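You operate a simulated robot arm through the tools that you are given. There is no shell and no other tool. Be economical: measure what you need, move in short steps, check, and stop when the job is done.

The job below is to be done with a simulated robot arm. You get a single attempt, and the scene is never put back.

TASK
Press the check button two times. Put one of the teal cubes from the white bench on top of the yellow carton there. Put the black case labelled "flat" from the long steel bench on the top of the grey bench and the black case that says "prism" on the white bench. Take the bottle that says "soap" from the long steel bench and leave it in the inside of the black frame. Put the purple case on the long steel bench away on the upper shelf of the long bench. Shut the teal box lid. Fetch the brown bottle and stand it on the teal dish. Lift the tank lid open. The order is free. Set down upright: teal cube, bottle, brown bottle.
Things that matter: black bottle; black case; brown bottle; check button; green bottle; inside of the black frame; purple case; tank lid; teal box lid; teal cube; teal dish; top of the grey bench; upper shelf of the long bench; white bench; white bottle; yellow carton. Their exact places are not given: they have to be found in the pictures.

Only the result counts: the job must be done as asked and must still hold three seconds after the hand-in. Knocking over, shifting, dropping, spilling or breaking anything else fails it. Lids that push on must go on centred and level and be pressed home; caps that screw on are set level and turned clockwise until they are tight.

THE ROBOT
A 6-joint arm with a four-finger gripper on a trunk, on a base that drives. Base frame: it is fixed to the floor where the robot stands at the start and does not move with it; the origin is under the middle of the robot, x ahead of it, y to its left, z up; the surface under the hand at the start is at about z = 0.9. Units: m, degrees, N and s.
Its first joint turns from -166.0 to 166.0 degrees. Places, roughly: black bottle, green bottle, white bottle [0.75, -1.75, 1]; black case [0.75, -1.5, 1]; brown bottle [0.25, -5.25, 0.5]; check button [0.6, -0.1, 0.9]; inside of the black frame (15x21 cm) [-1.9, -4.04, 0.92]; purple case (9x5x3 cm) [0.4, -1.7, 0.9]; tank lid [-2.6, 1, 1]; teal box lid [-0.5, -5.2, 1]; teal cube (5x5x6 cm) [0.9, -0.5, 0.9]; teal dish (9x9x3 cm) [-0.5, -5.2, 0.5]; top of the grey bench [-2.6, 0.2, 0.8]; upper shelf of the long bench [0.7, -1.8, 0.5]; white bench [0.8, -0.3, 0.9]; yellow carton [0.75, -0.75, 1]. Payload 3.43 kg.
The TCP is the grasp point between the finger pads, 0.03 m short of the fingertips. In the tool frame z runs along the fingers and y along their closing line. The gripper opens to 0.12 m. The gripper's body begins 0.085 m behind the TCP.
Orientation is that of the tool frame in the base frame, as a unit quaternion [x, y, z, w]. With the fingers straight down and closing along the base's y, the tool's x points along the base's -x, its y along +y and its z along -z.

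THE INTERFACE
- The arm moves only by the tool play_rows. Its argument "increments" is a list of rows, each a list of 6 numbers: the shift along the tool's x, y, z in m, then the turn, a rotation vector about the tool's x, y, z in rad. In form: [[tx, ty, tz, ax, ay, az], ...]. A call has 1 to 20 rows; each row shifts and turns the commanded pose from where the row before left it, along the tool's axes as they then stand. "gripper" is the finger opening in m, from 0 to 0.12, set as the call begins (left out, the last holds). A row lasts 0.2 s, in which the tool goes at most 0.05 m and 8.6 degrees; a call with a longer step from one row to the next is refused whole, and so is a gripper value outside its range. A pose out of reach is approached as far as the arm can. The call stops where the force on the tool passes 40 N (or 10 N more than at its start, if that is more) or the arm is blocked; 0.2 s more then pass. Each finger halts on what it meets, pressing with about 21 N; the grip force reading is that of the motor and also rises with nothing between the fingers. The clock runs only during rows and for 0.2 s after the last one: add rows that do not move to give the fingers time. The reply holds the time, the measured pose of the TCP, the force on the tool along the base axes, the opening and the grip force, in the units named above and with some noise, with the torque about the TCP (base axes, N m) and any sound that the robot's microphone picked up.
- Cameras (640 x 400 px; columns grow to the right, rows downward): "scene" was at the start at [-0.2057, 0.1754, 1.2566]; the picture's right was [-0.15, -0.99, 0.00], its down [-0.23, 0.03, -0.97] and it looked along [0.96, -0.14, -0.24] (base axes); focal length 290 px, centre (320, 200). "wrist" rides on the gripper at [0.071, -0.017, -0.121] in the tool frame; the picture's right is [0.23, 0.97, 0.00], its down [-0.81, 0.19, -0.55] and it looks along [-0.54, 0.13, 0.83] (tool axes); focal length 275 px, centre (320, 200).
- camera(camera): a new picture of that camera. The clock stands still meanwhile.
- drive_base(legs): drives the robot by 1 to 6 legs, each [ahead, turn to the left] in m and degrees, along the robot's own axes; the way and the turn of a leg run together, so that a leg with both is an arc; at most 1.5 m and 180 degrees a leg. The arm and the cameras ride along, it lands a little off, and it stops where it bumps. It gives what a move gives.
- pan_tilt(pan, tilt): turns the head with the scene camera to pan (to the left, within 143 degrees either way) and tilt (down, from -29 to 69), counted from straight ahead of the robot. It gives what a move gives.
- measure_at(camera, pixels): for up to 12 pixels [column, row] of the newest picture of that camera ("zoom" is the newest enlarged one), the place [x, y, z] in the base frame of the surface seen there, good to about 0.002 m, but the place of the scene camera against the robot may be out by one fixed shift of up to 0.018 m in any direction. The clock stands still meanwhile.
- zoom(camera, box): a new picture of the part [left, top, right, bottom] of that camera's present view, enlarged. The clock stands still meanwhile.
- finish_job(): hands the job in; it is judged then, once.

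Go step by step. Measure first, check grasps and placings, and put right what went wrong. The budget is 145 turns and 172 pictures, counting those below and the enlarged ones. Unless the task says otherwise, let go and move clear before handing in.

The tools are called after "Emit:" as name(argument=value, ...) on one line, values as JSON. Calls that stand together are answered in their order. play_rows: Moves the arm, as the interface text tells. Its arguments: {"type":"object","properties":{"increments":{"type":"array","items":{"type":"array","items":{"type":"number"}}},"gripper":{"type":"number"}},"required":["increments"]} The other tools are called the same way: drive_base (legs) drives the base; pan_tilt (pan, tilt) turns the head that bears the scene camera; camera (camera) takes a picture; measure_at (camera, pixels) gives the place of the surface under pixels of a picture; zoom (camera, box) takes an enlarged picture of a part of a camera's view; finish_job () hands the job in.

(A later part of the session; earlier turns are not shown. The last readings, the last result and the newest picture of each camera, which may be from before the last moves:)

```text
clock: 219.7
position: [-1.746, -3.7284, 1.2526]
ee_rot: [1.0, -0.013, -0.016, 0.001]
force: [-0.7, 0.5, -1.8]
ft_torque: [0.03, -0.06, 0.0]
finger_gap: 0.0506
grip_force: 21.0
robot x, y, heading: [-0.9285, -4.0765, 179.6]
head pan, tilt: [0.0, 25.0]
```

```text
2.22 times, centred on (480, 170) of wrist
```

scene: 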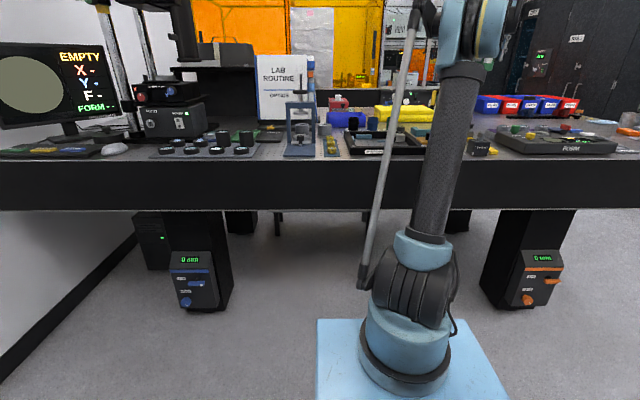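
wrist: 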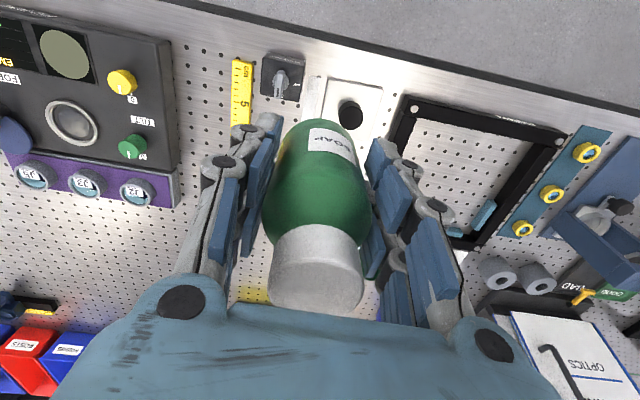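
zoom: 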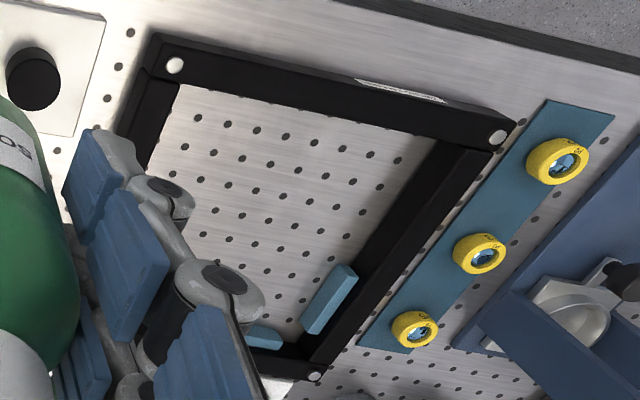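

Emit:
play_rows(increments=[[0, 0, 0, 0.0016, 0.034, 0], [-0.0133, 0.0381, 0.02, 0, 0, 0], [-0.0133, 0.0381, 0.02, 0, 0, 0], [-0.0133, 0.0381, 0.02, 0, 0, 0], [-0.0133, 0.0381, 0.02, 0, 0, 0], [-0.0133, 0.0381, 0.02, 0, 0, 0], [-0.0133, 0.0381, 0.02, 0, 0, 0], [-0.0133, 0.0381, 0.02, 0, 0, 0], [-0.0133, 0.0381, 0.02, 0, 0, 0], [0, 0, 0, 0, 0, 0]])

Emit:
camera(camera="wrist")

```text
clock: 221.9
position: [-1.8484, -4.0271, 1.103]
ee_rot: [1.0, -0.013, -0.006, 0.0]
force: [0.2, -0.1, -0.9]
ft_torque: [0.04, -0.02, -0.04]
finger_gap: 0.0505
grip_force: 20.7
robot x, y, heading: [-0.9238, -4.0755, 179.3]
head pan, tilt: [0.0, 25.0]
```

```text
75 pictures are left
```

wrist: 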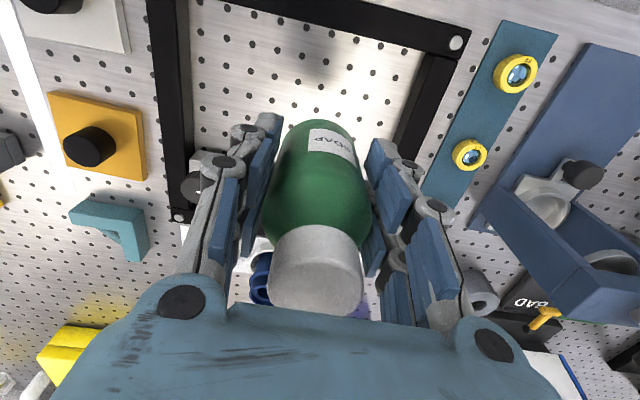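

Over the frame's clear floor. Lowering.

Emit:
play_rows(increments=[[0, 0, 0.03, 0, 0.012, 0], [0, 0, 0.04, 0, 0, 0], [0, 0, 0.04, 0, 0, 0], [0, 0, 0.018, 0, 0, 0], [0, 0, 0.004, 0, 0, 0], [0, 0, 0, 0, 0, 0]])

```text
clock: 223.3
position: [-1.8467, -4.0284, 0.9713]
ee_rot: [1.0, -0.013, 0.0, 0.001]
force: [-0.1, 0.3, -1.9]
ft_torque: [0.0, 0.02, -0.01]
finger_gap: 0.0507
grip_force: 21.1
robot x, y, heading: [-0.9285, -4.076, 179.6]
head pan, tilt: [0.0, 25.0]
```

Emit:
play_rows(increments=[[0, 0, 0.0015, 0, 0, 0], [0, 0, 0.0015, 0, 0, 0], [0, 0, 0.001, 0, 0, 0], [0, 0, 0, 0, 0, 0]])

```text
clock: 224.3
position: [-1.8473, -4.0302, 0.9691]
ee_rot: [1.0, -0.012, 0.0, 0.0]
force: [-2.5, 2.2, 9.5]
ft_torque: [0.09, -0.01, 0.01]
finger_gap: 0.0507
grip_force: 20.7
robot x, y, heading: [-0.9291, -4.0753, 179.2]
head pan, tilt: [0.0, 25.0]
```

Contact felt (9.5 N). Release and rise.

Emit:
play_rows(increments=[[0, 0, 0, 0, 0, 0], [0, 0, 0, 0, 0, 0], [0, 0, -0.03, 0, 0, 0], [0, 0, -0.045, 0, 0, 0], [0, 0, -0.045, 0, 0, 0], [0, 0, -0.045, 0, 0, 0], [0.03, 0, -0.03, 0, 0, 0], [0.04, 0, -0.02, 0, 0, 0], [0.04, 0, 0, 0, 0, 0]], gripper=0.075)

Emit:
camera(camera="wrist")

```text
clock: 226.3
position: [-1.7391, -4.0344, 1.1831]
ee_rot: [1.0, -0.013, 0.0, 0.0]
force: [-1.1, -0.5, -1.0]
ft_torque: [0.0, -0.09, 0.01]
finger_gap: 0.075
grip_force: 0.0
robot x, y, heading: [-0.9279, -4.0775, 179.4]
head pan, tilt: [0.0, 25.0]
```

```text
74 pictures are left
```

wrist: 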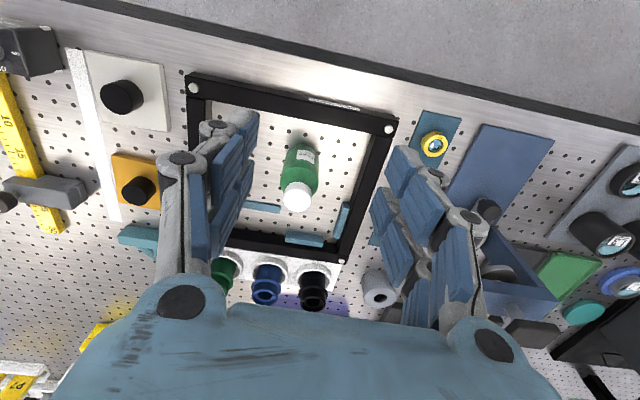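

Soap stands in the frame. Next the shelf unit at y≈-5.2: backing up and turning to face it.

Emit:
drive_base(legs=[[-0.75, 0], [0, 90]])

Emit:
pan_tilt(pan=0, tilt=25)

Emit:
camera(camera="scene")

Emit:
camera(camera="wrist")

```text
clock: 234.7
position: [-0.2172, -4.8954, 1.1838]
ee_rot: [0.711, 0.703, 0.0, 0.0]
force: [-0.2, -0.4, -0.4]
ft_torque: [-0.03, -0.02, 0.02]
finger_gap: 0.0752
grip_force: 0.1
robot x, y, heading: [-0.2025, -4.0855, -89.6]
head pan, tilt: [0.0, 25.0]
```

```text
clock: 235.3
position: [-0.2169, -4.8806, 1.1944]
ee_rot: [0.711, 0.703, -0.004, 0.004]
force: [-0.3, 0.1, -0.6]
ft_torque: [0.01, 0.04, -0.03]
finger_gap: 0.0753
grip_force: 0.1
robot x, y, heading: [-0.2013, -4.086, -89.7]
head pan, tilt: [0.0, 25.0]
```

```text
73 pictures are left
```

scene: 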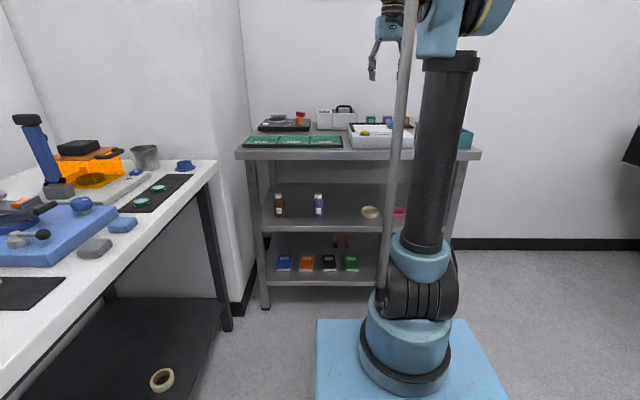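

```text
72 pictures are left
```

wrist: 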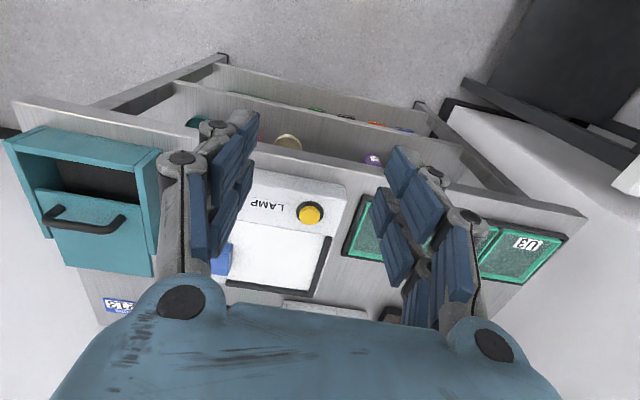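

The teal box is at the left (80,200), its lid standing open at the back with a black handle (85,220). I'll measure it and the bottles.

Emit:
zoom(camera="wrist", box=[0, 110, 180, 290])

Emit:
measure_at(camera="wrist", pixels=[[10, 145], [45, 128], [158, 155], [40, 195], [145, 205], [65, 265], [150, 272], [85, 228], [50, 210], [125, 215], [100, 240], [90, 180]])

Emit:
zoom(camera="scene", box=[230, 100, 490, 290])

```text
2.22 times, centred on (90, 200) of wrist
```

zoom: 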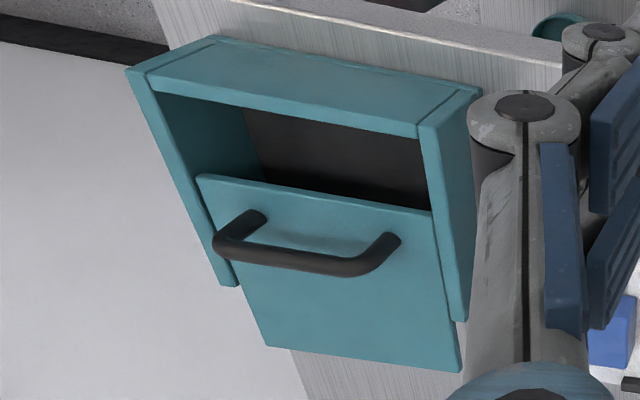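

```text
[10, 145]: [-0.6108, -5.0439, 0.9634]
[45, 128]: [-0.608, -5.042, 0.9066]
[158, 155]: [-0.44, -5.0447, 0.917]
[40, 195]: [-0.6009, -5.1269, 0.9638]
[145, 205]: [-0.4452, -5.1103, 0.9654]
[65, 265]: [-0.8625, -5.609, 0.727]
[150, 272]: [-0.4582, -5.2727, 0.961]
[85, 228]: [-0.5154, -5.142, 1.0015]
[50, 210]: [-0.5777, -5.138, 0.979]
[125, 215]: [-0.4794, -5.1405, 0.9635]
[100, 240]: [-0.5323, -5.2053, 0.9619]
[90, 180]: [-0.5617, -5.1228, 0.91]
```

```text
2.11 times, centred on (360, 195) of scene
```

zoom: 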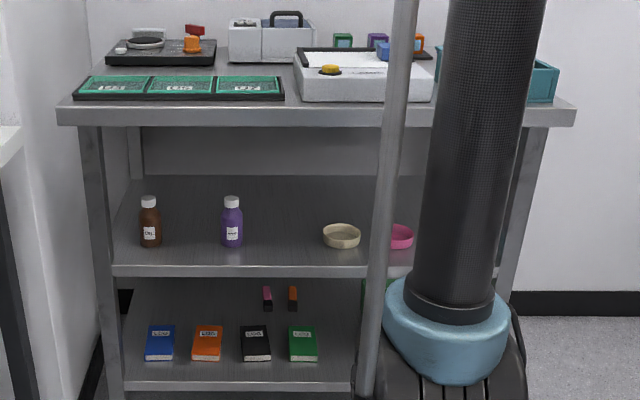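

The teal lid is a sliding panel at z≈0.962, pushed back (front edge y -5.125, box front -5.04); its handle bar is at y≈-5.142, z up to 1.00. I'll drive 0.25 m closer and hook the handle from behind with closed fingers.

Emit:
drive_base(legs=[[0.25, 0]])

Emit:
play_rows(increments=[[0, -0.045, 0, 0, 0, 0], [0, -0.045, 0, 0, 0, 0], [0, -0.045, 0, 0, 0, 0], [0, -0.045, 0, 0, 0, 0], [0, -0.03, 0, 0, 0, 0], [0, 0, 0, 0, 0, 0]], gripper=0)

Emit:
camera(camera="wrist")

```text
clock: 237.2
position: [-0.214, -5.1306, 1.1923]
ee_rot: [0.711, 0.703, -0.004, 0.004]
force: [-0.2, 0.4, 0.4]
ft_torque: [0.02, -0.01, -0.03]
finger_gap: 0.0749
grip_force: 0.0
robot x, y, heading: [-0.2002, -4.3332, -89.7]
head pan, tilt: [0.0, 25.0]
```

```text
clock: 238.6
position: [-0.4251, -5.1123, 1.2026]
ee_rot: [0.711, 0.703, -0.009, 0.009]
force: [-0.3, -0.4, 0.4]
ft_torque: [-0.03, -0.01, 0.01]
finger_gap: 0.0002
grip_force: 21.1
robot x, y, heading: [-0.1956, -4.3359, -89.9]
head pan, tilt: [0.0, 25.0]
```

```text
69 pictures are left
```

wrist: 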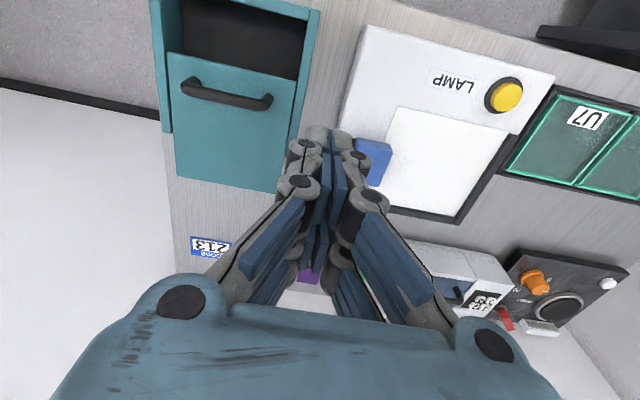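

Emit:
measure_at(camera="wrist", pixels=[[190, 85], [268, 100], [228, 97], [168, 55], [299, 78], [230, 75], [180, 175], [280, 190], [165, 125], [230, 130], [300, 20], [235, 115]])

```text
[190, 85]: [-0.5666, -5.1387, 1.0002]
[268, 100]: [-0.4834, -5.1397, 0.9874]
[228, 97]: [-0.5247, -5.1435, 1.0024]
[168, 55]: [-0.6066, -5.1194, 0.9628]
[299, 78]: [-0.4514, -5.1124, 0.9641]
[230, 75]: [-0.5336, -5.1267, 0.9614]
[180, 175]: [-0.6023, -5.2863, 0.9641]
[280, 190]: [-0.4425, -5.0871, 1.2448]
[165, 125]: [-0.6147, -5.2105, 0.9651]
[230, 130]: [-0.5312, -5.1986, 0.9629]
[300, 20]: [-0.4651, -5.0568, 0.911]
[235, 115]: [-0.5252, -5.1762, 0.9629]
```

Emit:
play_rows(increments=[[0, 0, 0, 0, 0.0254, 0], [-0.021, -0.0333, 0.02, 0, 0, 0], [-0.021, -0.0333, 0.02, 0, 0, 0], [-0.021, -0.0333, 0.02, 0, 0, 0], [0, 0, 0.04, 0, 0, 0], [0, 0, 0.04, 0, 0, 0], [0, 0, 0, 0, 0, 0]])

Emit:
camera(camera="wrist")

```text
clock: 240.2
position: [-0.5256, -5.1749, 1.0621]
ee_rot: [0.71, 0.704, 0.0, 0.0]
force: [-0.9, -0.4, 0.1]
ft_torque: [-0.02, 0.0, -0.02]
finger_gap: 0.0001
grip_force: 21.2
robot x, y, heading: [-0.2003, -4.3322, -89.6]
head pan, tilt: [0.0, 25.0]
```

```text
68 pictures are left
```

wrist: 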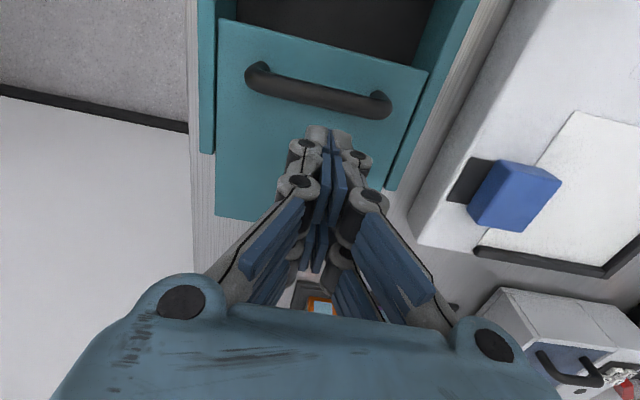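

Fingertips are just behind the handle. I'll lower 5.6 cm and pull toward the robot.

Emit:
play_rows(increments=[[0, 0, 0.03, 0, 0, 0], [0, 0, 0.025, 0, 0, 0], [0.01, 0, 0, 0, 0, 0], [0.01, 0, 0, 0, 0, 0], [0.01, 0, 0, 0, 0, 0], [0.01, 0, 0, 0, 0, 0], [0.01, 0, 0, 0, 0, 0], [0.01, 0, 0, 0, 0, 0], [0.01, 0, 0, 0, 0, 0], [0, 0, 0, 0, 0, 0]])

Emit:
camera(camera="wrist")

```text
clock: 242.2
position: [-0.5242, -5.1095, 1.0138]
ee_rot: [0.709, 0.705, -0.011, 0.01]
force: [-10.9, -129.5, -24.9]
ft_torque: [-2.81, 0.36, 0.26]
finger_gap: 0.0063
grip_force: 33.6
robot x, y, heading: [-0.1995, -4.3316, -89.6]
head pan, tilt: [0.0, 25.0]
stopped in row 10: the force on the tool passed its limit at 48 N (the readings are from after the stop); the commanded pose is now the measured one
```

```text
67 pictures are left
```

wrist: 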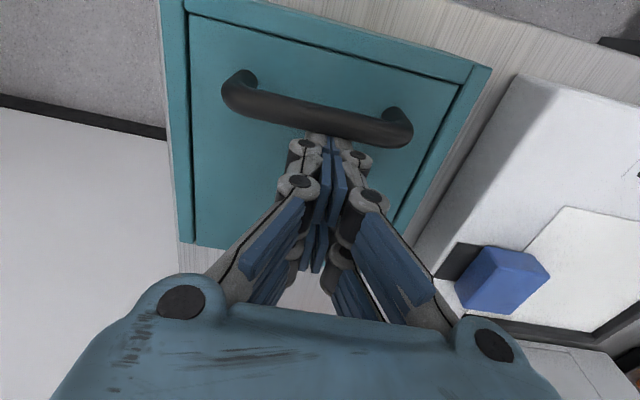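

The lid reached its end (blocked). I'll relieve the pressure, lift out, and check.

Emit:
play_rows(increments=[[-0.012, 0, 0, 0, 0, 0], [-0.006, 0, 0, 0, 0, 0], [0, 0, -0.04, 0, 0, 0], [0, 0, -0.04, 0, 0, 0], [0.02, 0.02, -0.04, 0, 0, 0], [0.02, 0.03, -0.03, 0, 0, 0], [0, 0.045, 0, 0, 0, 0]])

Emit:
camera(camera="wrist")

```text
clock: 243.8
position: [-0.4275, -5.0739, 1.1668]
ee_rot: [0.711, 0.703, -0.006, 0.006]
force: [-0.3, -0.1, 0.0]
ft_torque: [0.0, -0.03, -0.01]
finger_gap: 0.0
grip_force: 32.9
robot x, y, heading: [-0.2005, -4.3367, -89.7]
head pan, tilt: [0.0, 25.0]
```

```text
66 pictures are left
```

wrist: 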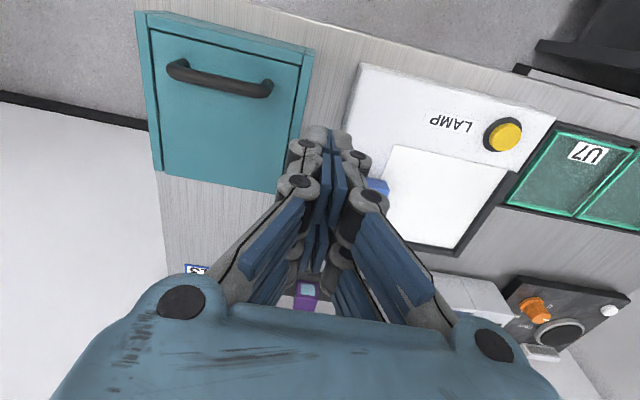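

The lid is shut. Next the brown bottle on the middle shelf: I'll back off and bring the hand low, pitched about 50°, in front of the shelves to look.

Emit:
drive_base(legs=[[-0.6, 0]])

Emit:
play_rows(increments=[[-0.03, 0.039, 0, 0, 0, 0], [-0.03, 0.039, 0, 0, 0, 0], [-0.03, 0.039, 0, 0, 0, 0], [-0.03, 0.039, 0, 0, 0, 0], [-0.03, 0.039, 0, 0, 0, 0], [0, 0.033, 0, 0, -0.145, 0], [0, 0.033, 0, 0, -0.145, 0], [0, 0.033, 0, 0, -0.145, 0], [0, 0.033, 0, 0, -0.145, 0], [0, 0.033, 0, 0, -0.145, 0], [0, 0.033, 0, 0, -0.145, 0], [0.034, 0, 0.0286, 0, 0, 0], [0.034, 0, 0.0286, 0, 0, 0], [0.034, 0, 0.0286, 0, 0, 0], [0.034, 0, 0.0286, 0, 0, 0], [0.034, 0, 0.0286, 0, 0, 0], [0.034, 0, 0.0286, 0, 0, 0], [0.034, 0, 0.0286, 0, 0, 0], [0.034, 0, 0.0286, 0, 0, 0], [0.034, 0, 0.0286, 0, 0, 0]], gripper=0.09)

Emit:
camera(camera="wrist")

Emit:
camera(camera="scene")

```text
clock: 247.3
position: [-0.4263, -4.4646, 1.166]
ee_rot: [0.707, 0.707, -0.007, 0.006]
force: [-0.5, 0.4, 0.4]
ft_torque: [0.0, 0.02, 0.02]
finger_gap: 0.0001
grip_force: 33.1
robot x, y, heading: [-0.2086, -3.7221, -88.9]
head pan, tilt: [0.0, 25.0]
```

```text
clock: 251.5
position: [-0.034, -4.6106, 0.7799]
ee_rot: [0.636, 0.637, -0.308, 0.307]
force: [-0.8, 0.5, 0.3]
ft_torque: [-0.01, 0.01, 0.01]
finger_gap: 0.0897
grip_force: 0.0
robot x, y, heading: [-0.2089, -3.7219, -89.1]
head pan, tilt: [0.0, 25.0]
```

```text
65 pictures are left
```

wrist: 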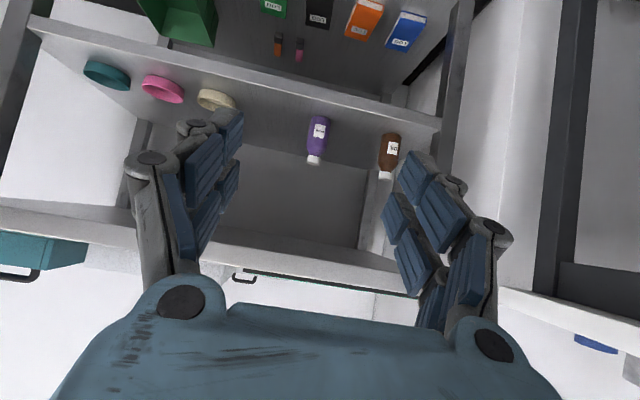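

```text
64 pictures are left
```

scene: 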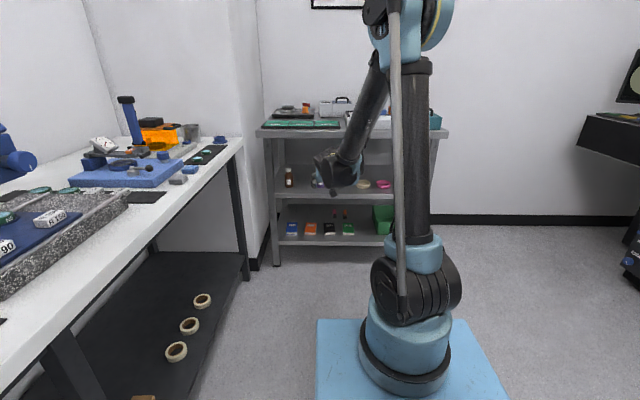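

All visible: teal dish (107,75), brown bottle (389,155). Measuring.

Emit:
measure_at(camera="wrist", pixels=[[107, 75], [86, 65], [128, 82], [110, 87], [384, 175], [379, 150], [400, 152], [390, 136], [398, 135], [320, 130], [300, 100], [120, 70]])

Emit:
zoom(camera="wrist", box=[350, 110, 440, 200])

Emit:
zoom(camera="wrist", box=[60, 40, 200, 130])

```text
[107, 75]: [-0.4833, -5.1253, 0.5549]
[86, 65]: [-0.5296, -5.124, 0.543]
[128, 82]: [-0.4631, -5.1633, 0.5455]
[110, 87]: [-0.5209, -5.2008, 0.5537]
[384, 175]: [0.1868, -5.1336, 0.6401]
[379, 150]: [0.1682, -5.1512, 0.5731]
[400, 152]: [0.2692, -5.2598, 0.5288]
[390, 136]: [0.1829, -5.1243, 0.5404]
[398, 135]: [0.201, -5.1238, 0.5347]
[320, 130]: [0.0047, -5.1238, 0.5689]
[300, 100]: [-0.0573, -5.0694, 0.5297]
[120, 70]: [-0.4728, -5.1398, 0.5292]
```

```text
4.44 times, centred on (395, 155) of wrist
```

zoom: 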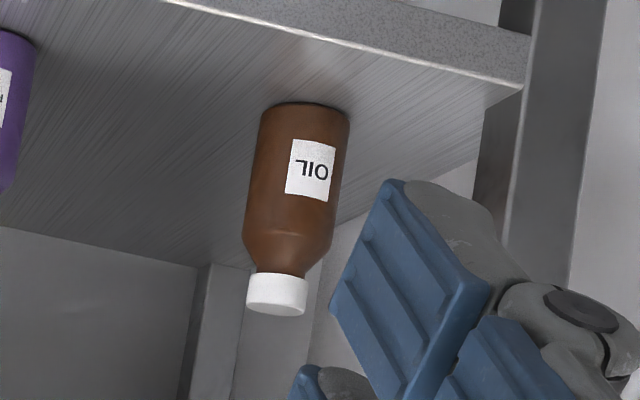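

```text
4.44 times, centred on (130, 85) of wrist
```

zoom: 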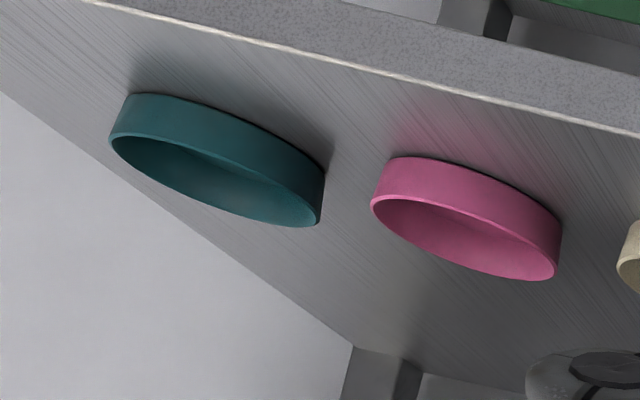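

Brown OIL bottle axis ≈(0.188,-5.145) with cap top 0.64; teal dish centre ≈(-0.50,-5.16), rim 0.555; shelf 0.529. I'll line the hand up in x and height, then drive in partway.

Emit:
play_rows(increments=[[0, 0.0444, 0, 0, 0, 0], [0, 0.0444, 0, 0, 0, 0], [0, 0.0444, 0, 0, 0, 0], [0, 0.0444, 0, 0, 0, 0], [0, 0.0444, 0, 0, 0, 0], [0.0275, 0, 0.0218, 0, 0, 0], [0.0275, 0, 0.0218, 0, 0, 0], [0.0275, 0, 0.0218, 0, 0, 0], [0.0275, 0, 0.0218, 0, 0, 0], [0, 0, 0, 0, 0, 0]], gripper=0.075)

Emit:
drive_base(legs=[[0.4, 0]])

Emit:
camera(camera="wrist")

```text
clock: 253.7
position: [0.1886, -4.6118, 0.6393]
ee_rot: [0.636, 0.637, -0.308, 0.307]
force: [0.6, -0.4, 0.0]
ft_torque: [0.01, 0.0, 0.03]
finger_gap: 0.0752
grip_force: 0.1
robot x, y, heading: [-0.2072, -3.7217, -88.9]
head pan, tilt: [0.0, 25.0]
```

```text
clock: 256.2
position: [0.1973, -5.0053, 0.6411]
ee_rot: [0.635, 0.638, -0.307, 0.309]
force: [-0.2, 0.4, 0.6]
ft_torque: [0.01, -0.02, -0.03]
finger_gap: 0.0748
grip_force: 0.0
robot x, y, heading: [-0.199, -4.1177, -89.1]
head pan, tilt: [0.0, 25.0]
```

```text
61 pictures are left
```

wrist: 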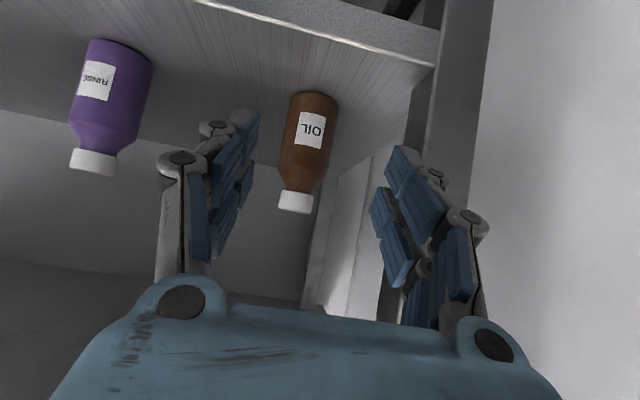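

Emit:
measure_at(camera="wrist", pixels=[[292, 110], [336, 115], [312, 105], [308, 150], [284, 150], [330, 155], [295, 205], [415, 130], [440, 80], [300, 190]])

```text
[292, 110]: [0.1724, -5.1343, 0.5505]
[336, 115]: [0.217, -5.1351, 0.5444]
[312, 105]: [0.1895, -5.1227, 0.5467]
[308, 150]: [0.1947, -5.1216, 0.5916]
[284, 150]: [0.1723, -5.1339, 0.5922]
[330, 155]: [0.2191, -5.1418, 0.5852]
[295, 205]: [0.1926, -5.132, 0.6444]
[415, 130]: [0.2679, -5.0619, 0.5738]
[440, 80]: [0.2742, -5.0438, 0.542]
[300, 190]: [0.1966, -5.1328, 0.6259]
```

Bottle centre is (0.196,-5.145), radius 24 mm; the post face is at x 0.268. I'll straddle it with a 65 mm opening.

Emit:
play_rows(increments=[[-0.0094, -0.0003, 0.0373, 0, 0, 0], [-0.0094, -0.0003, 0.0373, 0, 0, 0], [-0.0094, -0.0003, 0.0373, 0, 0, 0], [0, 0, 0, 0, 0, 0]], gripper=0.066)

Emit:
camera(camera="wrist")

```text
clock: 257.2
position: [0.1961, -5.1046, 0.6031]
ee_rot: [0.633, 0.636, -0.311, 0.313]
force: [0.2, 0.7, 0.1]
ft_torque: [0.01, -0.01, -0.02]
finger_gap: 0.066
grip_force: 0.1
robot x, y, heading: [-0.2005, -4.117, -88.8]
head pan, tilt: [0.0, 25.0]
```

```text
60 pictures are left
```

wrist: 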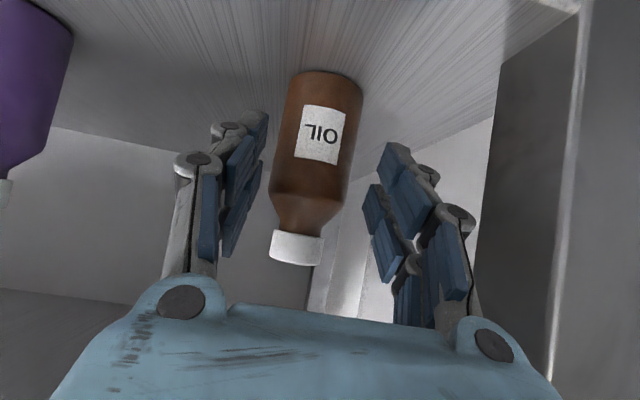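

Emit:
play_rows(increments=[[-0.0024, 0, 0.0235, 0, 0, 0], [-0.0024, 0, 0.0235, 0, 0, 0], [0, 0, 0, 0, 0, 0]])

Emit:
play_rows(increments=[[0, 0, 0, 0, 0, 0], [0, 0, 0, 0, 0, 0], [0, 0, 0, 0, 0, 0]], gripper=0.03)

Emit:
camera(camera="wrist")

```text
clock: 258.0
position: [0.1959, -5.1434, 0.5798]
ee_rot: [0.633, 0.636, -0.311, 0.312]
force: [-0.2, -0.1, -0.6]
ft_torque: [-0.01, 0.01, 0.02]
finger_gap: 0.0658
grip_force: 0.1
robot x, y, heading: [-0.2012, -4.1165, -88.8]
head pan, tilt: [0.0, 25.0]
```

```text
clock: 258.8
position: [0.1952, -5.1433, 0.5792]
ee_rot: [0.634, 0.636, -0.311, 0.312]
force: [-0.9, -0.1, 1.9]
ft_torque: [-0.04, -0.08, 0.0]
finger_gap: 0.0508
grip_force: 21.1
robot x, y, heading: [-0.2032, -4.1226, -89.0]
head pan, tilt: [0.0, 25.0]
```

```text
59 pictures are left
```

wrist: 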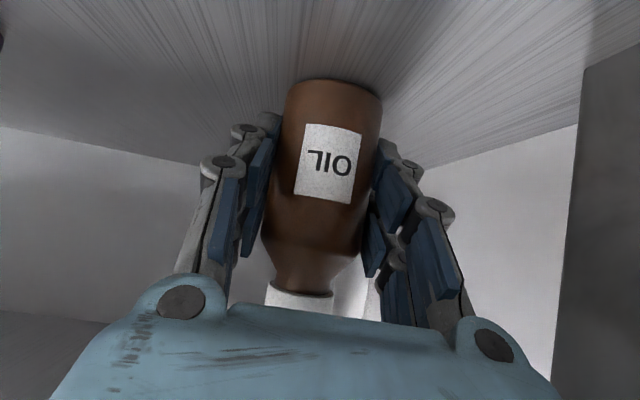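

Gripped at 50.8 mm. I'll lift 5 cm, back out 16 cm, then slide sideways to the dish's x.

Emit:
play_rows(increments=[[-0.0198, 0, -0.0153, 0, 0, 0], [-0.0198, 0, -0.0153, 0, 0, 0], [0.0245, 0, -0.0316, 0, 0, 0], [0.0245, 0, -0.0316, 0, 0, 0], [0.0245, 0, -0.0316, 0, 0, 0], [0.0245, 0, -0.0316, 0, 0, 0], [0, 0, 0, 0, 0, 0]])

Emit:
play_rows(increments=[[0, -0.046, 0, 0, 0, 0], [0, -0.046, 0, 0, 0, 0], [0, -0.046, 0, 0, 0, 0], [0, -0.046, 0, 0, 0, 0], [0, -0.046, 0, 0, 0, 0], [0, -0.046, 0, 0, 0, 0], [0, -0.046, 0, 0, 0, 0], [0, -0.046, 0, 0, 0, 0], [0, -0.046, 0, 0, 0, 0], [0, -0.046, 0, 0, 0, 0], [0, -0.046, 0, 0, 0, 0], [0, -0.046, 0, 0, 0, 0], [0, -0.046, 0, 0, 0, 0], [0, -0.046, 0, 0, 0, 0], [0, -0.046, 0, 0, 0, 0], [0, 0, 0, 0, 0, 0]])

Emit:
camera(camera="wrist")

```text
clock: 260.4
position: [0.1961, -4.9842, 0.6294]
ee_rot: [0.634, 0.636, -0.311, 0.312]
force: [0.5, 0.0, -1.8]
ft_torque: [-0.01, -0.02, 0.02]
finger_gap: 0.0506
grip_force: 21.1
robot x, y, heading: [-0.2018, -4.1166, -88.8]
head pan, tilt: [0.0, 25.0]
```

```text
clock: 263.8
position: [-0.4819, -5.0097, 0.6706]
ee_rot: [0.633, 0.636, -0.312, 0.312]
force: [0.0, -0.3, -1.5]
ft_torque: [0.01, 0.0, -0.01]
finger_gap: 0.0505
grip_force: 20.2
out of reach, approached as far as the arm can: row 3, 4, 5, 6, 7, 8
robot x, y, heading: [-0.2027, -4.1163, -89.0]
head pan, tilt: [0.0, 25.0]
```

```text
58 pictures are left
```

wrist: 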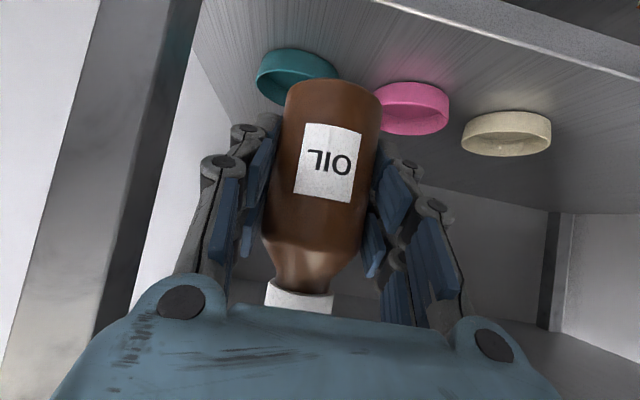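

Emit:
measure_at(camera="wrist", pixels=[[262, 70], [285, 52], [318, 55], [265, 88], [275, 82], [283, 95], [335, 72], [300, 68], [240, 60], [290, 76]])

Emit:
zoom(camera="wrist", box=[220, 20, 380, 130])

```text
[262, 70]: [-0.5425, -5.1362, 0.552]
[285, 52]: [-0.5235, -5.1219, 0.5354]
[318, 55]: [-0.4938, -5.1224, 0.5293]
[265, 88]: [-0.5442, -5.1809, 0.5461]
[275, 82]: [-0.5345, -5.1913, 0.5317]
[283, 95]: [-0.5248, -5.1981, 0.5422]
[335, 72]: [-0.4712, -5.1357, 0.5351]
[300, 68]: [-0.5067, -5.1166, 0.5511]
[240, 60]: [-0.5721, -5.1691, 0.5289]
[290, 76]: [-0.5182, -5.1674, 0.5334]
```

```text
3.64 times, centred on (300, 75) of wrist
```

zoom: 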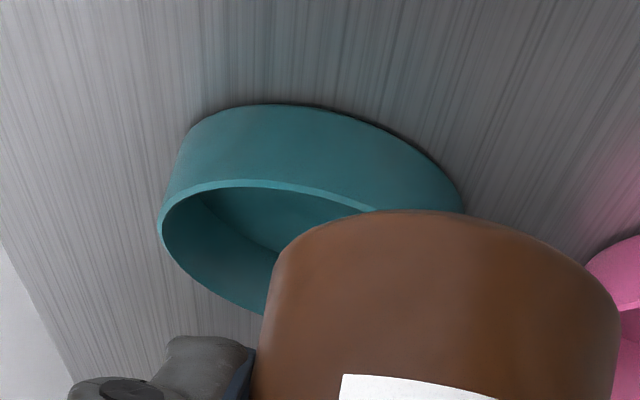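

Dish centre ≈(-0.507,-5.159), floor 0.533. Moving over it with bottle bottom at ≈0.58.

Emit:
play_rows(increments=[[-0.0147, -0.00625, 0.0354, 0, 0, 0], [-0.0147, -0.00625, 0.0354, 0, 0, 0], [-0.0147, -0.00625, 0.0354, 0, 0, 0], [-0.0147, -0.00625, 0.0354, 0, 0, 0], [0, 0, 0, 0, 0, 0]])

Emit:
camera(camera="wrist")

```text
clock: 265.0
position: [-0.5073, -5.1585, 0.6275]
ee_rot: [0.634, 0.636, -0.311, 0.312]
force: [-1.0, -0.3, -1.7]
ft_torque: [0.04, 0.01, 0.0]
finger_gap: 0.0506
grip_force: 21.0
robot x, y, heading: [-0.2024, -4.1182, -89.0]
head pan, tilt: [0.0, 25.0]
```

```text
56 pictures are left
```

wrist: 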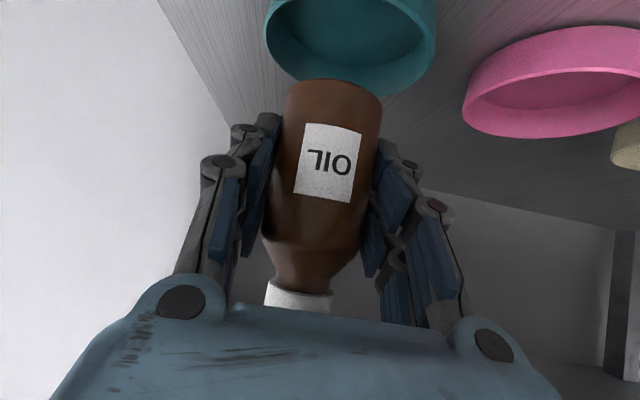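

Emit:
play_rows(increments=[[0.0142, 0, 0.011, 0, 0, 0], [0.0142, 0, 0.011, 0, 0, 0], [0.0032, 0, 0.0024, 0, 0, 0], [0, 0, 0, 0, 0, 0]])

Emit:
camera(camera="wrist")

```text
clock: 266.0
position: [-0.5086, -5.1573, 0.5881]
ee_rot: [0.633, 0.636, -0.311, 0.313]
force: [0.2, 0.3, -0.7]
ft_torque: [0.02, 0.0, -0.01]
finger_gap: 0.0507
grip_force: 20.5
robot x, y, heading: [-0.1999, -4.1196, -88.9]
head pan, tilt: [0.0, 25.0]
```

```text
55 pictures are left
```

wrist: 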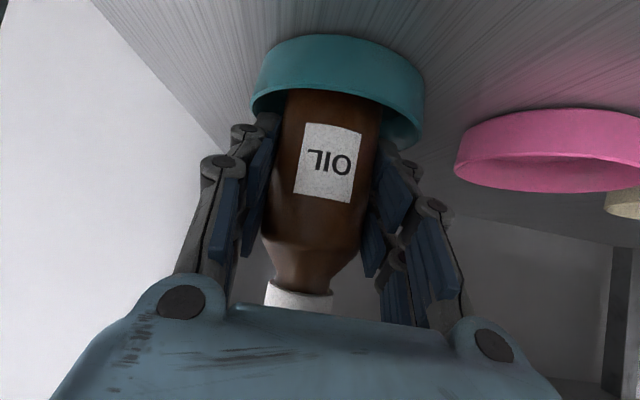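

Emit:
play_rows(increments=[[0.0016, 0, 0.0012, 0, 0, 0], [0.0016, 0, 0.0012, 0, 0, 0], [0.0008, 0, 0.0006, 0, 0, 0], [0, 0, 0, 0, 0, 0]])

```text
clock: 267.0
position: [-0.5097, -5.1567, 0.5838]
ee_rot: [0.633, 0.636, -0.311, 0.312]
force: [1.0, -0.6, 3.8]
ft_torque: [-0.04, -0.09, -0.02]
finger_gap: 0.0506
grip_force: 21.0
robot x, y, heading: [-0.1998, -4.1177, -89.1]
head pan, tilt: [0.0, 25.0]
```

Contact. Release and back out along the tool axis.

Emit:
play_rows(increments=[[0, 0, 0, 0, 0, 0], [0, 0, 0, 0, 0, 0], [0, 0, -0.02, 0, 0, 0], [0, 0, -0.03, 0, 0, 0], [0, 0, -0.04, 0, 0, 0], [0.02, 0, -0.04, 0, 0, 0], [0.02, 0, -0.04, 0, 0, 0], [0, 0, 0, 0, 0, 0]], gripper=0.07)

Emit:
camera(camera="wrist")

```text
clock: 268.8
position: [-0.5091, -4.9992, 0.6553]
ee_rot: [0.634, 0.636, -0.312, 0.312]
force: [0.0, -0.5, 0.5]
ft_torque: [0.0, 0.01, 0.02]
finger_gap: 0.0702
grip_force: 0.0
robot x, y, heading: [-0.1992, -4.1208, -88.8]
head pan, tilt: [0.0, 25.0]
```

```text
54 pictures are left
```

wrist: 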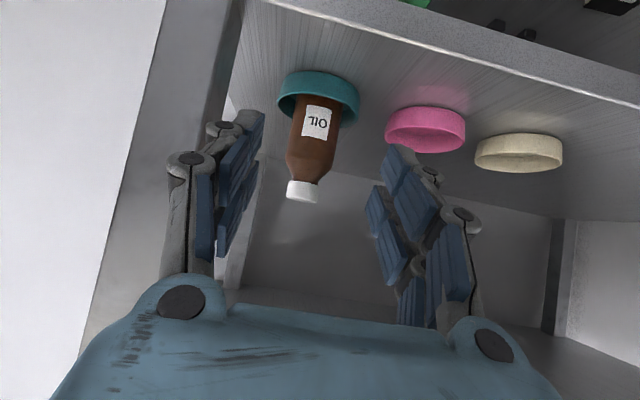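

The brown bottle stands in the teal dish. Next the "flat" case: I'll drive back to y≈-1.62 and reset the arm to tool-down high.

Emit:
drive_base(legs=[[-1.25, 0], [-1.25, 0]])

Emit:
play_rows(increments=[[-0.0381, 0, -0.0295, 0, 0, 0], [-0.0381, 0, -0.0295, 0, 0, 0], [-0.0381, 0, -0.0295, 0, 0, 0], [-0.0381, 0, -0.0295, 0, 0, 0], [-0.0381, 0, -0.0295, 0, 0, 0], [-0.0381, 0, -0.0295, 0, 0, 0], [-0.0381, 0, -0.0295, 0, 0, 0], [-0.0381, 0, -0.0295, 0, 0, 0], [-0.0381, 0, -0.0295, 0, 0, 0], [-0.0381, 0, -0.0295, 0, 0, 0], [-0.0381, 0, -0.0295, 0, 0, 0], [0, 0.042, 0, 0, 0.1306, 0], [0, 0.042, 0, 0, 0.1306, 0], [0, 0.042, 0, 0, 0.1306, 0], [0, 0.042, 0, 0, 0.1306, 0], [0, 0.042, 0, 0, 0.1306, 0], [0, 0.042, 0, 0, 0.1306, 0], [0, 0.042, 0, 0, 0.1306, 0], [0, 0, 0, 0, 0, 0]])

Emit:
drive_base(legs=[[0, 89]])

Emit:
camera(camera="wrist")

```text
clock: 281.2
position: [-0.5375, -2.5057, 0.6555]
ee_rot: [0.636, 0.633, -0.313, 0.31]
force: [-0.5, 0.2, -0.1]
ft_torque: [0.02, -0.04, 0.04]
finger_gap: 0.0699
grip_force: 0.1
robot x, y, heading: [-0.2192, -1.627, -89.4]
head pan, tilt: [0.0, 25.0]
```

```text
clock: 285.2
position: [-0.2391, -2.4932, 1.1936]
ee_rot: [0.709, 0.705, -0.004, 0.003]
force: [0.1, -0.1, 0.1]
ft_torque: [0.0, 0.04, 0.01]
finger_gap: 0.0702
grip_force: 0.2
robot x, y, heading: [-0.2178, -1.6266, -89.5]
head pan, tilt: [0.0, 25.0]
```

```text
clock: 289.8
position: [0.6461, -1.6694, 1.1937]
ee_rot: [0.016, 1.0, 0.0, 0.005]
force: [0.7, 0.7, 0.1]
ft_torque: [-0.01, 0.01, -0.02]
finger_gap: 0.07
grip_force: 0.1
robot x, y, heading: [-0.2183, -1.6443, -0.6]
head pan, tilt: [0.0, 25.0]
```

```text
53 pictures are left
```

wrist: 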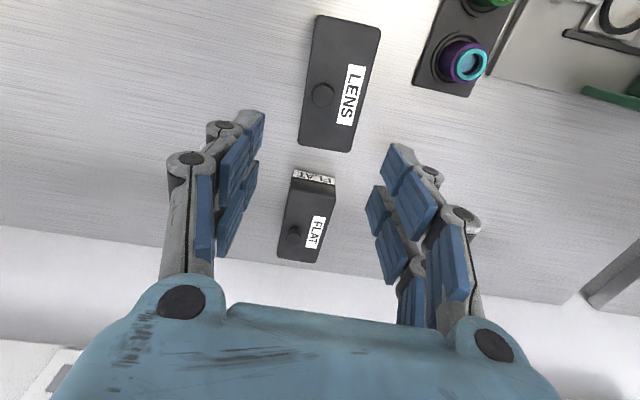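

Emit:
measure_at(camera="wrist", pixels=[[295, 182], [333, 189], [280, 252], [313, 260], [292, 235], [335, 200], [286, 215], [307, 215], [325, 150], [297, 170]])

Emit:
zoom(camera="wrist", box=[250, 140, 370, 270])

```text
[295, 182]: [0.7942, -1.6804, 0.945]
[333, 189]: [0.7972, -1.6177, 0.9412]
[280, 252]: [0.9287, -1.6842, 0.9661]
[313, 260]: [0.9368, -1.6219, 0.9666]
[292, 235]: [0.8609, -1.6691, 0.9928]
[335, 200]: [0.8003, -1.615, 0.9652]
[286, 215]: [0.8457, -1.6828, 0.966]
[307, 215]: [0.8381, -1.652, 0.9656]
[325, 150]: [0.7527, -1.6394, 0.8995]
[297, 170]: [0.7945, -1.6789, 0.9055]
```

```text
3.08 times, centred on (310, 205) of wrist
```

zoom: 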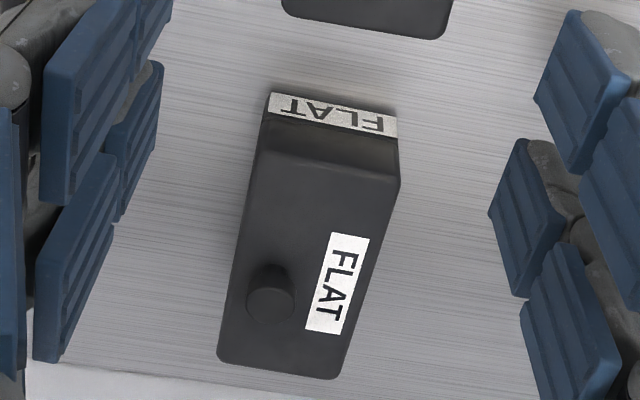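

Flat centre ≈(0.865,-1.650), yaw ≈-1.7°, aligned with the tool. Going above and partly down.

Emit:
play_rows(increments=[[-0.0437, 0.0052, 0.01, 0, 0.01, 0], [-0.0437, 0.0052, 0.02, 0, 0, 0], [-0.0437, 0.0052, 0.02, 0, 0, 0], [-0.0437, 0.0052, 0.02, 0, 0, 0], [-0.0437, 0.0052, 0.02, 0, 0, 0], [0, 0, 0.04, 0, 0, 0], [0, 0, 0.035, 0, 0, 0], [0, 0, 0, 0, 0, 0]], gripper=0.095)

Emit:
camera(camera="wrist")

```text
clock: 291.6
position: [0.855, -1.6482, 1.0442]
ee_rot: [0.016, 1.0, 0.0, 0.006]
force: [-0.1, 0.3, 0.1]
ft_torque: [0.0, -0.01, 0.03]
finger_gap: 0.0951
grip_force: 0.0
robot x, y, heading: [-0.2225, -1.6452, -0.9]
head pan, tilt: [0.0, 25.0]
```

```text
51 pictures are left
```

wrist: 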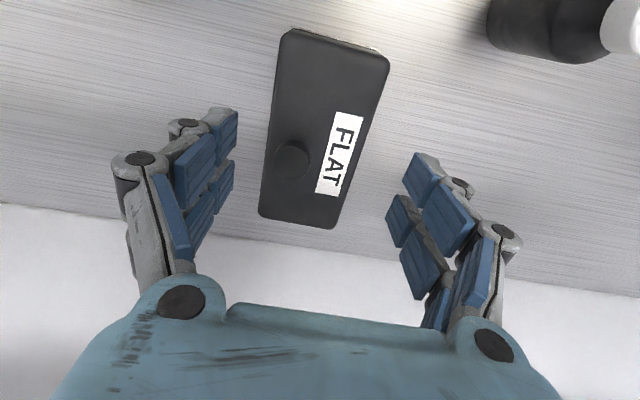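

Emit:
play_rows(increments=[[-0.006, 0, 0.03, 0, 0.012, 0], [0, 0, 0.04, 0, 0, 0], [0, 0, 0.037, 0, 0, 0], [0, 0, 0, 0, 0, 0]])

Emit:
play_rows(increments=[[0, 0, 0, 0, 0, 0], [0, 0, 0, 0, 0, 0], [0, 0, 0, 0, 0, 0], [0, 0, -0.02, 0, 0, 0], [0, 0, -0.045, 0, 0, 0], [0, 0, -0.045, 0, 0, 0], [0.01, 0, -0.045, 0, 0, 0], [0.03, 0, -0.03, 0, 0, 0], [0.045, 0, -0.01, 0, 0, 0], [0.045, 0, 0, 0, 0, 0], [0.045, 0, 0, 0, 0, 0], [0.045, 0, 0, 0, 0, 0], [0.045, 0, 0, 0, 0, 0]], gripper=0.04)

Emit:
camera(camera="wrist")

```text
clock: 292.6
position: [0.8617, -1.6487, 0.9391]
ee_rot: [0.016, 1.0, 0.0, 0.0]
force: [-0.2, -1.0, -0.4]
ft_torque: [0.01, 0.01, 0.0]
finger_gap: 0.095
grip_force: 0.0
robot x, y, heading: [-0.2216, -1.6401, -0.7]
head pan, tilt: [0.0, 25.0]
```

```text
clock: 295.4
position: [0.5954, -1.6427, 1.1307]
ee_rot: [0.015, 1.0, 0.0, 0.0]
force: [1.8, 0.0, -6.3]
ft_torque: [0.0, 0.13, 0.01]
finger_gap: 0.0736
grip_force: 20.9
robot x, y, heading: [-0.2211, -1.6409, -0.6]
head pan, tilt: [0.0, 25.0]
```

```text
50 pictures are left
```

wrist: 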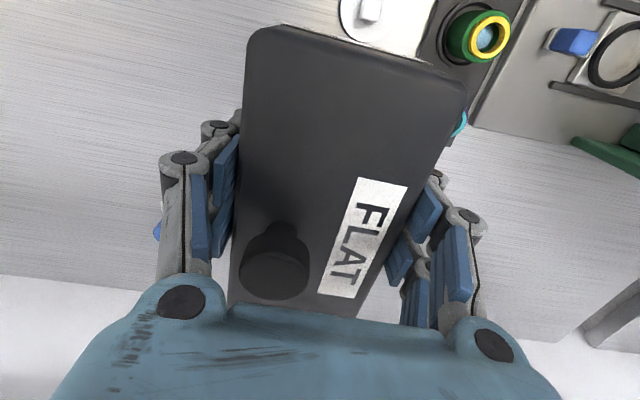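

Flat is held (73.6 mm). I'll back off, turn toward the grey bench and look.

Emit:
drive_base(legs=[[-0.5, 0], [0, 117]])

Emit:
pan_tilt(pan=25, tilt=20)

Emit:
camera(camera="scene")

```text
clock: 304.0
position: [-1.0959, -0.9132, 1.1316]
ee_rot: [0.844, -0.536, 0.0, 0.0]
force: [-0.1, -1.0, -5.4]
ft_torque: [-0.05, 0.01, 0.0]
finger_gap: 0.0738
grip_force: 21.7
robot x, y, heading: [-0.7084, -1.6302, 116.1]
head pan, tilt: [0.0, 25.0]
```

```text
clock: 304.9
position: [-1.0893, -0.9243, 1.1409]
ee_rot: [0.844, -0.536, -0.005, -0.003]
force: [-0.2, -0.1, -5.8]
ft_torque: [-0.01, -0.02, 0.01]
finger_gap: 0.0739
grip_force: 20.7
robot x, y, heading: [-0.7102, -1.6268, 116.1]
head pan, tilt: [25.0, 20.0]
```

```text
49 pictures are left
```

scene: 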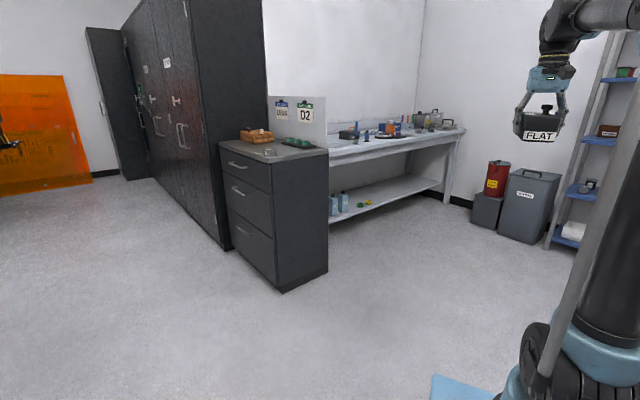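

Emit:
zoom(camera="scene", box=[215, 85, 475, 225])

Emit:
measure_at(camera="scene", pixels=[[275, 160], [325, 155], [265, 143], [345, 158], [455, 130], [390, 140], [420, 125], [435, 125], [375, 148], [360, 145], [305, 152], [350, 132]])

```text
2.46 times, centred on (345, 155) of scene
```

zoom: 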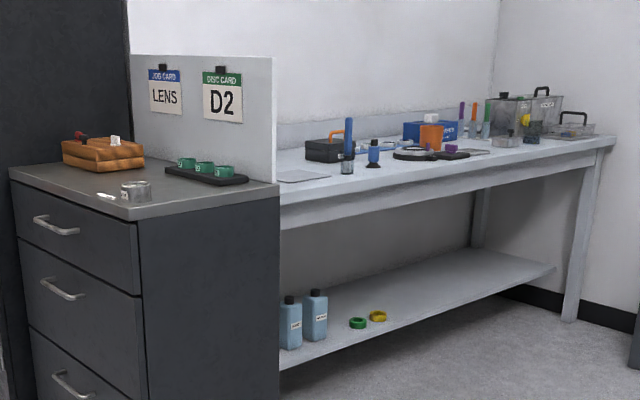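

```text
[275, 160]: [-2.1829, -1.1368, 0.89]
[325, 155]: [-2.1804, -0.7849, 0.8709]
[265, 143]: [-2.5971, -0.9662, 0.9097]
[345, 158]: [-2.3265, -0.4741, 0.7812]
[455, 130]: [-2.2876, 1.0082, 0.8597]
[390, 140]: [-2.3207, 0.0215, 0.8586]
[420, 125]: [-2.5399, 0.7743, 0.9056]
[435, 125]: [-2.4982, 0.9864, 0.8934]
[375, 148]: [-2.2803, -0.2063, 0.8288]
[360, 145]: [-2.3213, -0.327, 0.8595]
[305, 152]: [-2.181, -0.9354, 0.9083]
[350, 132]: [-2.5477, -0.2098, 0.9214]
```

The grey bench (top ≈0.85, front x≈-2.28, y -0.7…1.05) is the long one; the tank is at its far right end. I'll drive to about (-1.5,0.15) and face it.

Emit:
drive_base(legs=[[0, -2], [0.97, 0], [0.97, 0], [0, 66]])

Emit:
pan_tilt(pan=0, tilt=25)

Emit:
camera(camera="scene")

Emit:
camera(camera="wrist")

```text
clock: 318.3
position: [-2.2622, 0.0989, 1.1405]
ee_rot: [1.0, -0.008, -0.006, 0.001]
force: [-0.6, 0.7, -5.7]
ft_torque: [-0.03, -0.1, -0.04]
finger_gap: 0.0741
grip_force: 20.8
robot x, y, heading: [-1.4568, 0.1413, -179.8]
head pan, tilt: [25.0, 20.0]
```

```text
clock: 319.2
position: [-2.2479, 0.0975, 1.15]
ee_rot: [1.0, -0.008, -0.012, 0.0]
force: [0.0, -0.1, -5.5]
ft_torque: [0.0, -0.05, -0.01]
finger_gap: 0.0741
grip_force: 21.0
robot x, y, heading: [-1.4629, 0.1451, -180.0]
head pan, tilt: [0.0, 25.0]
```

```text
47 pictures are left
```

scene: 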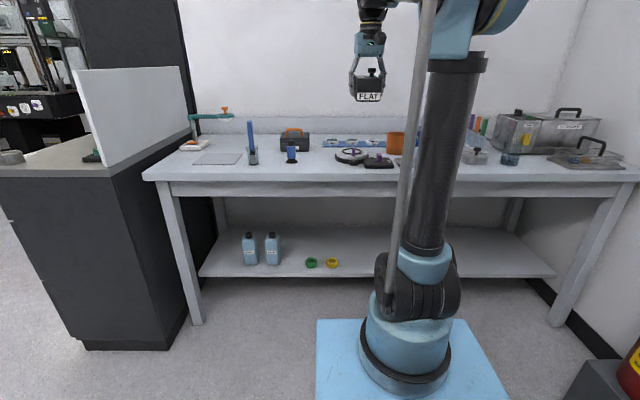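

```text
46 pictures are left
```

wrist: 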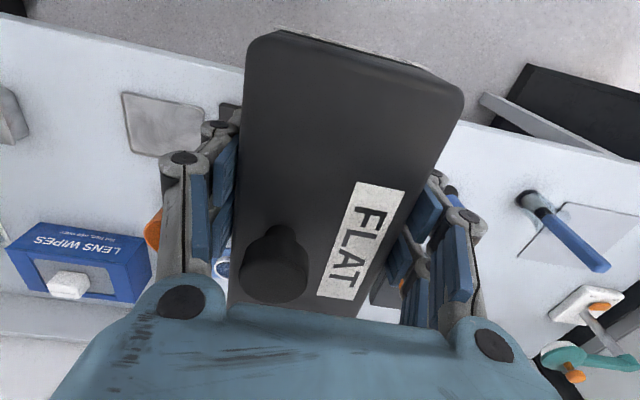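

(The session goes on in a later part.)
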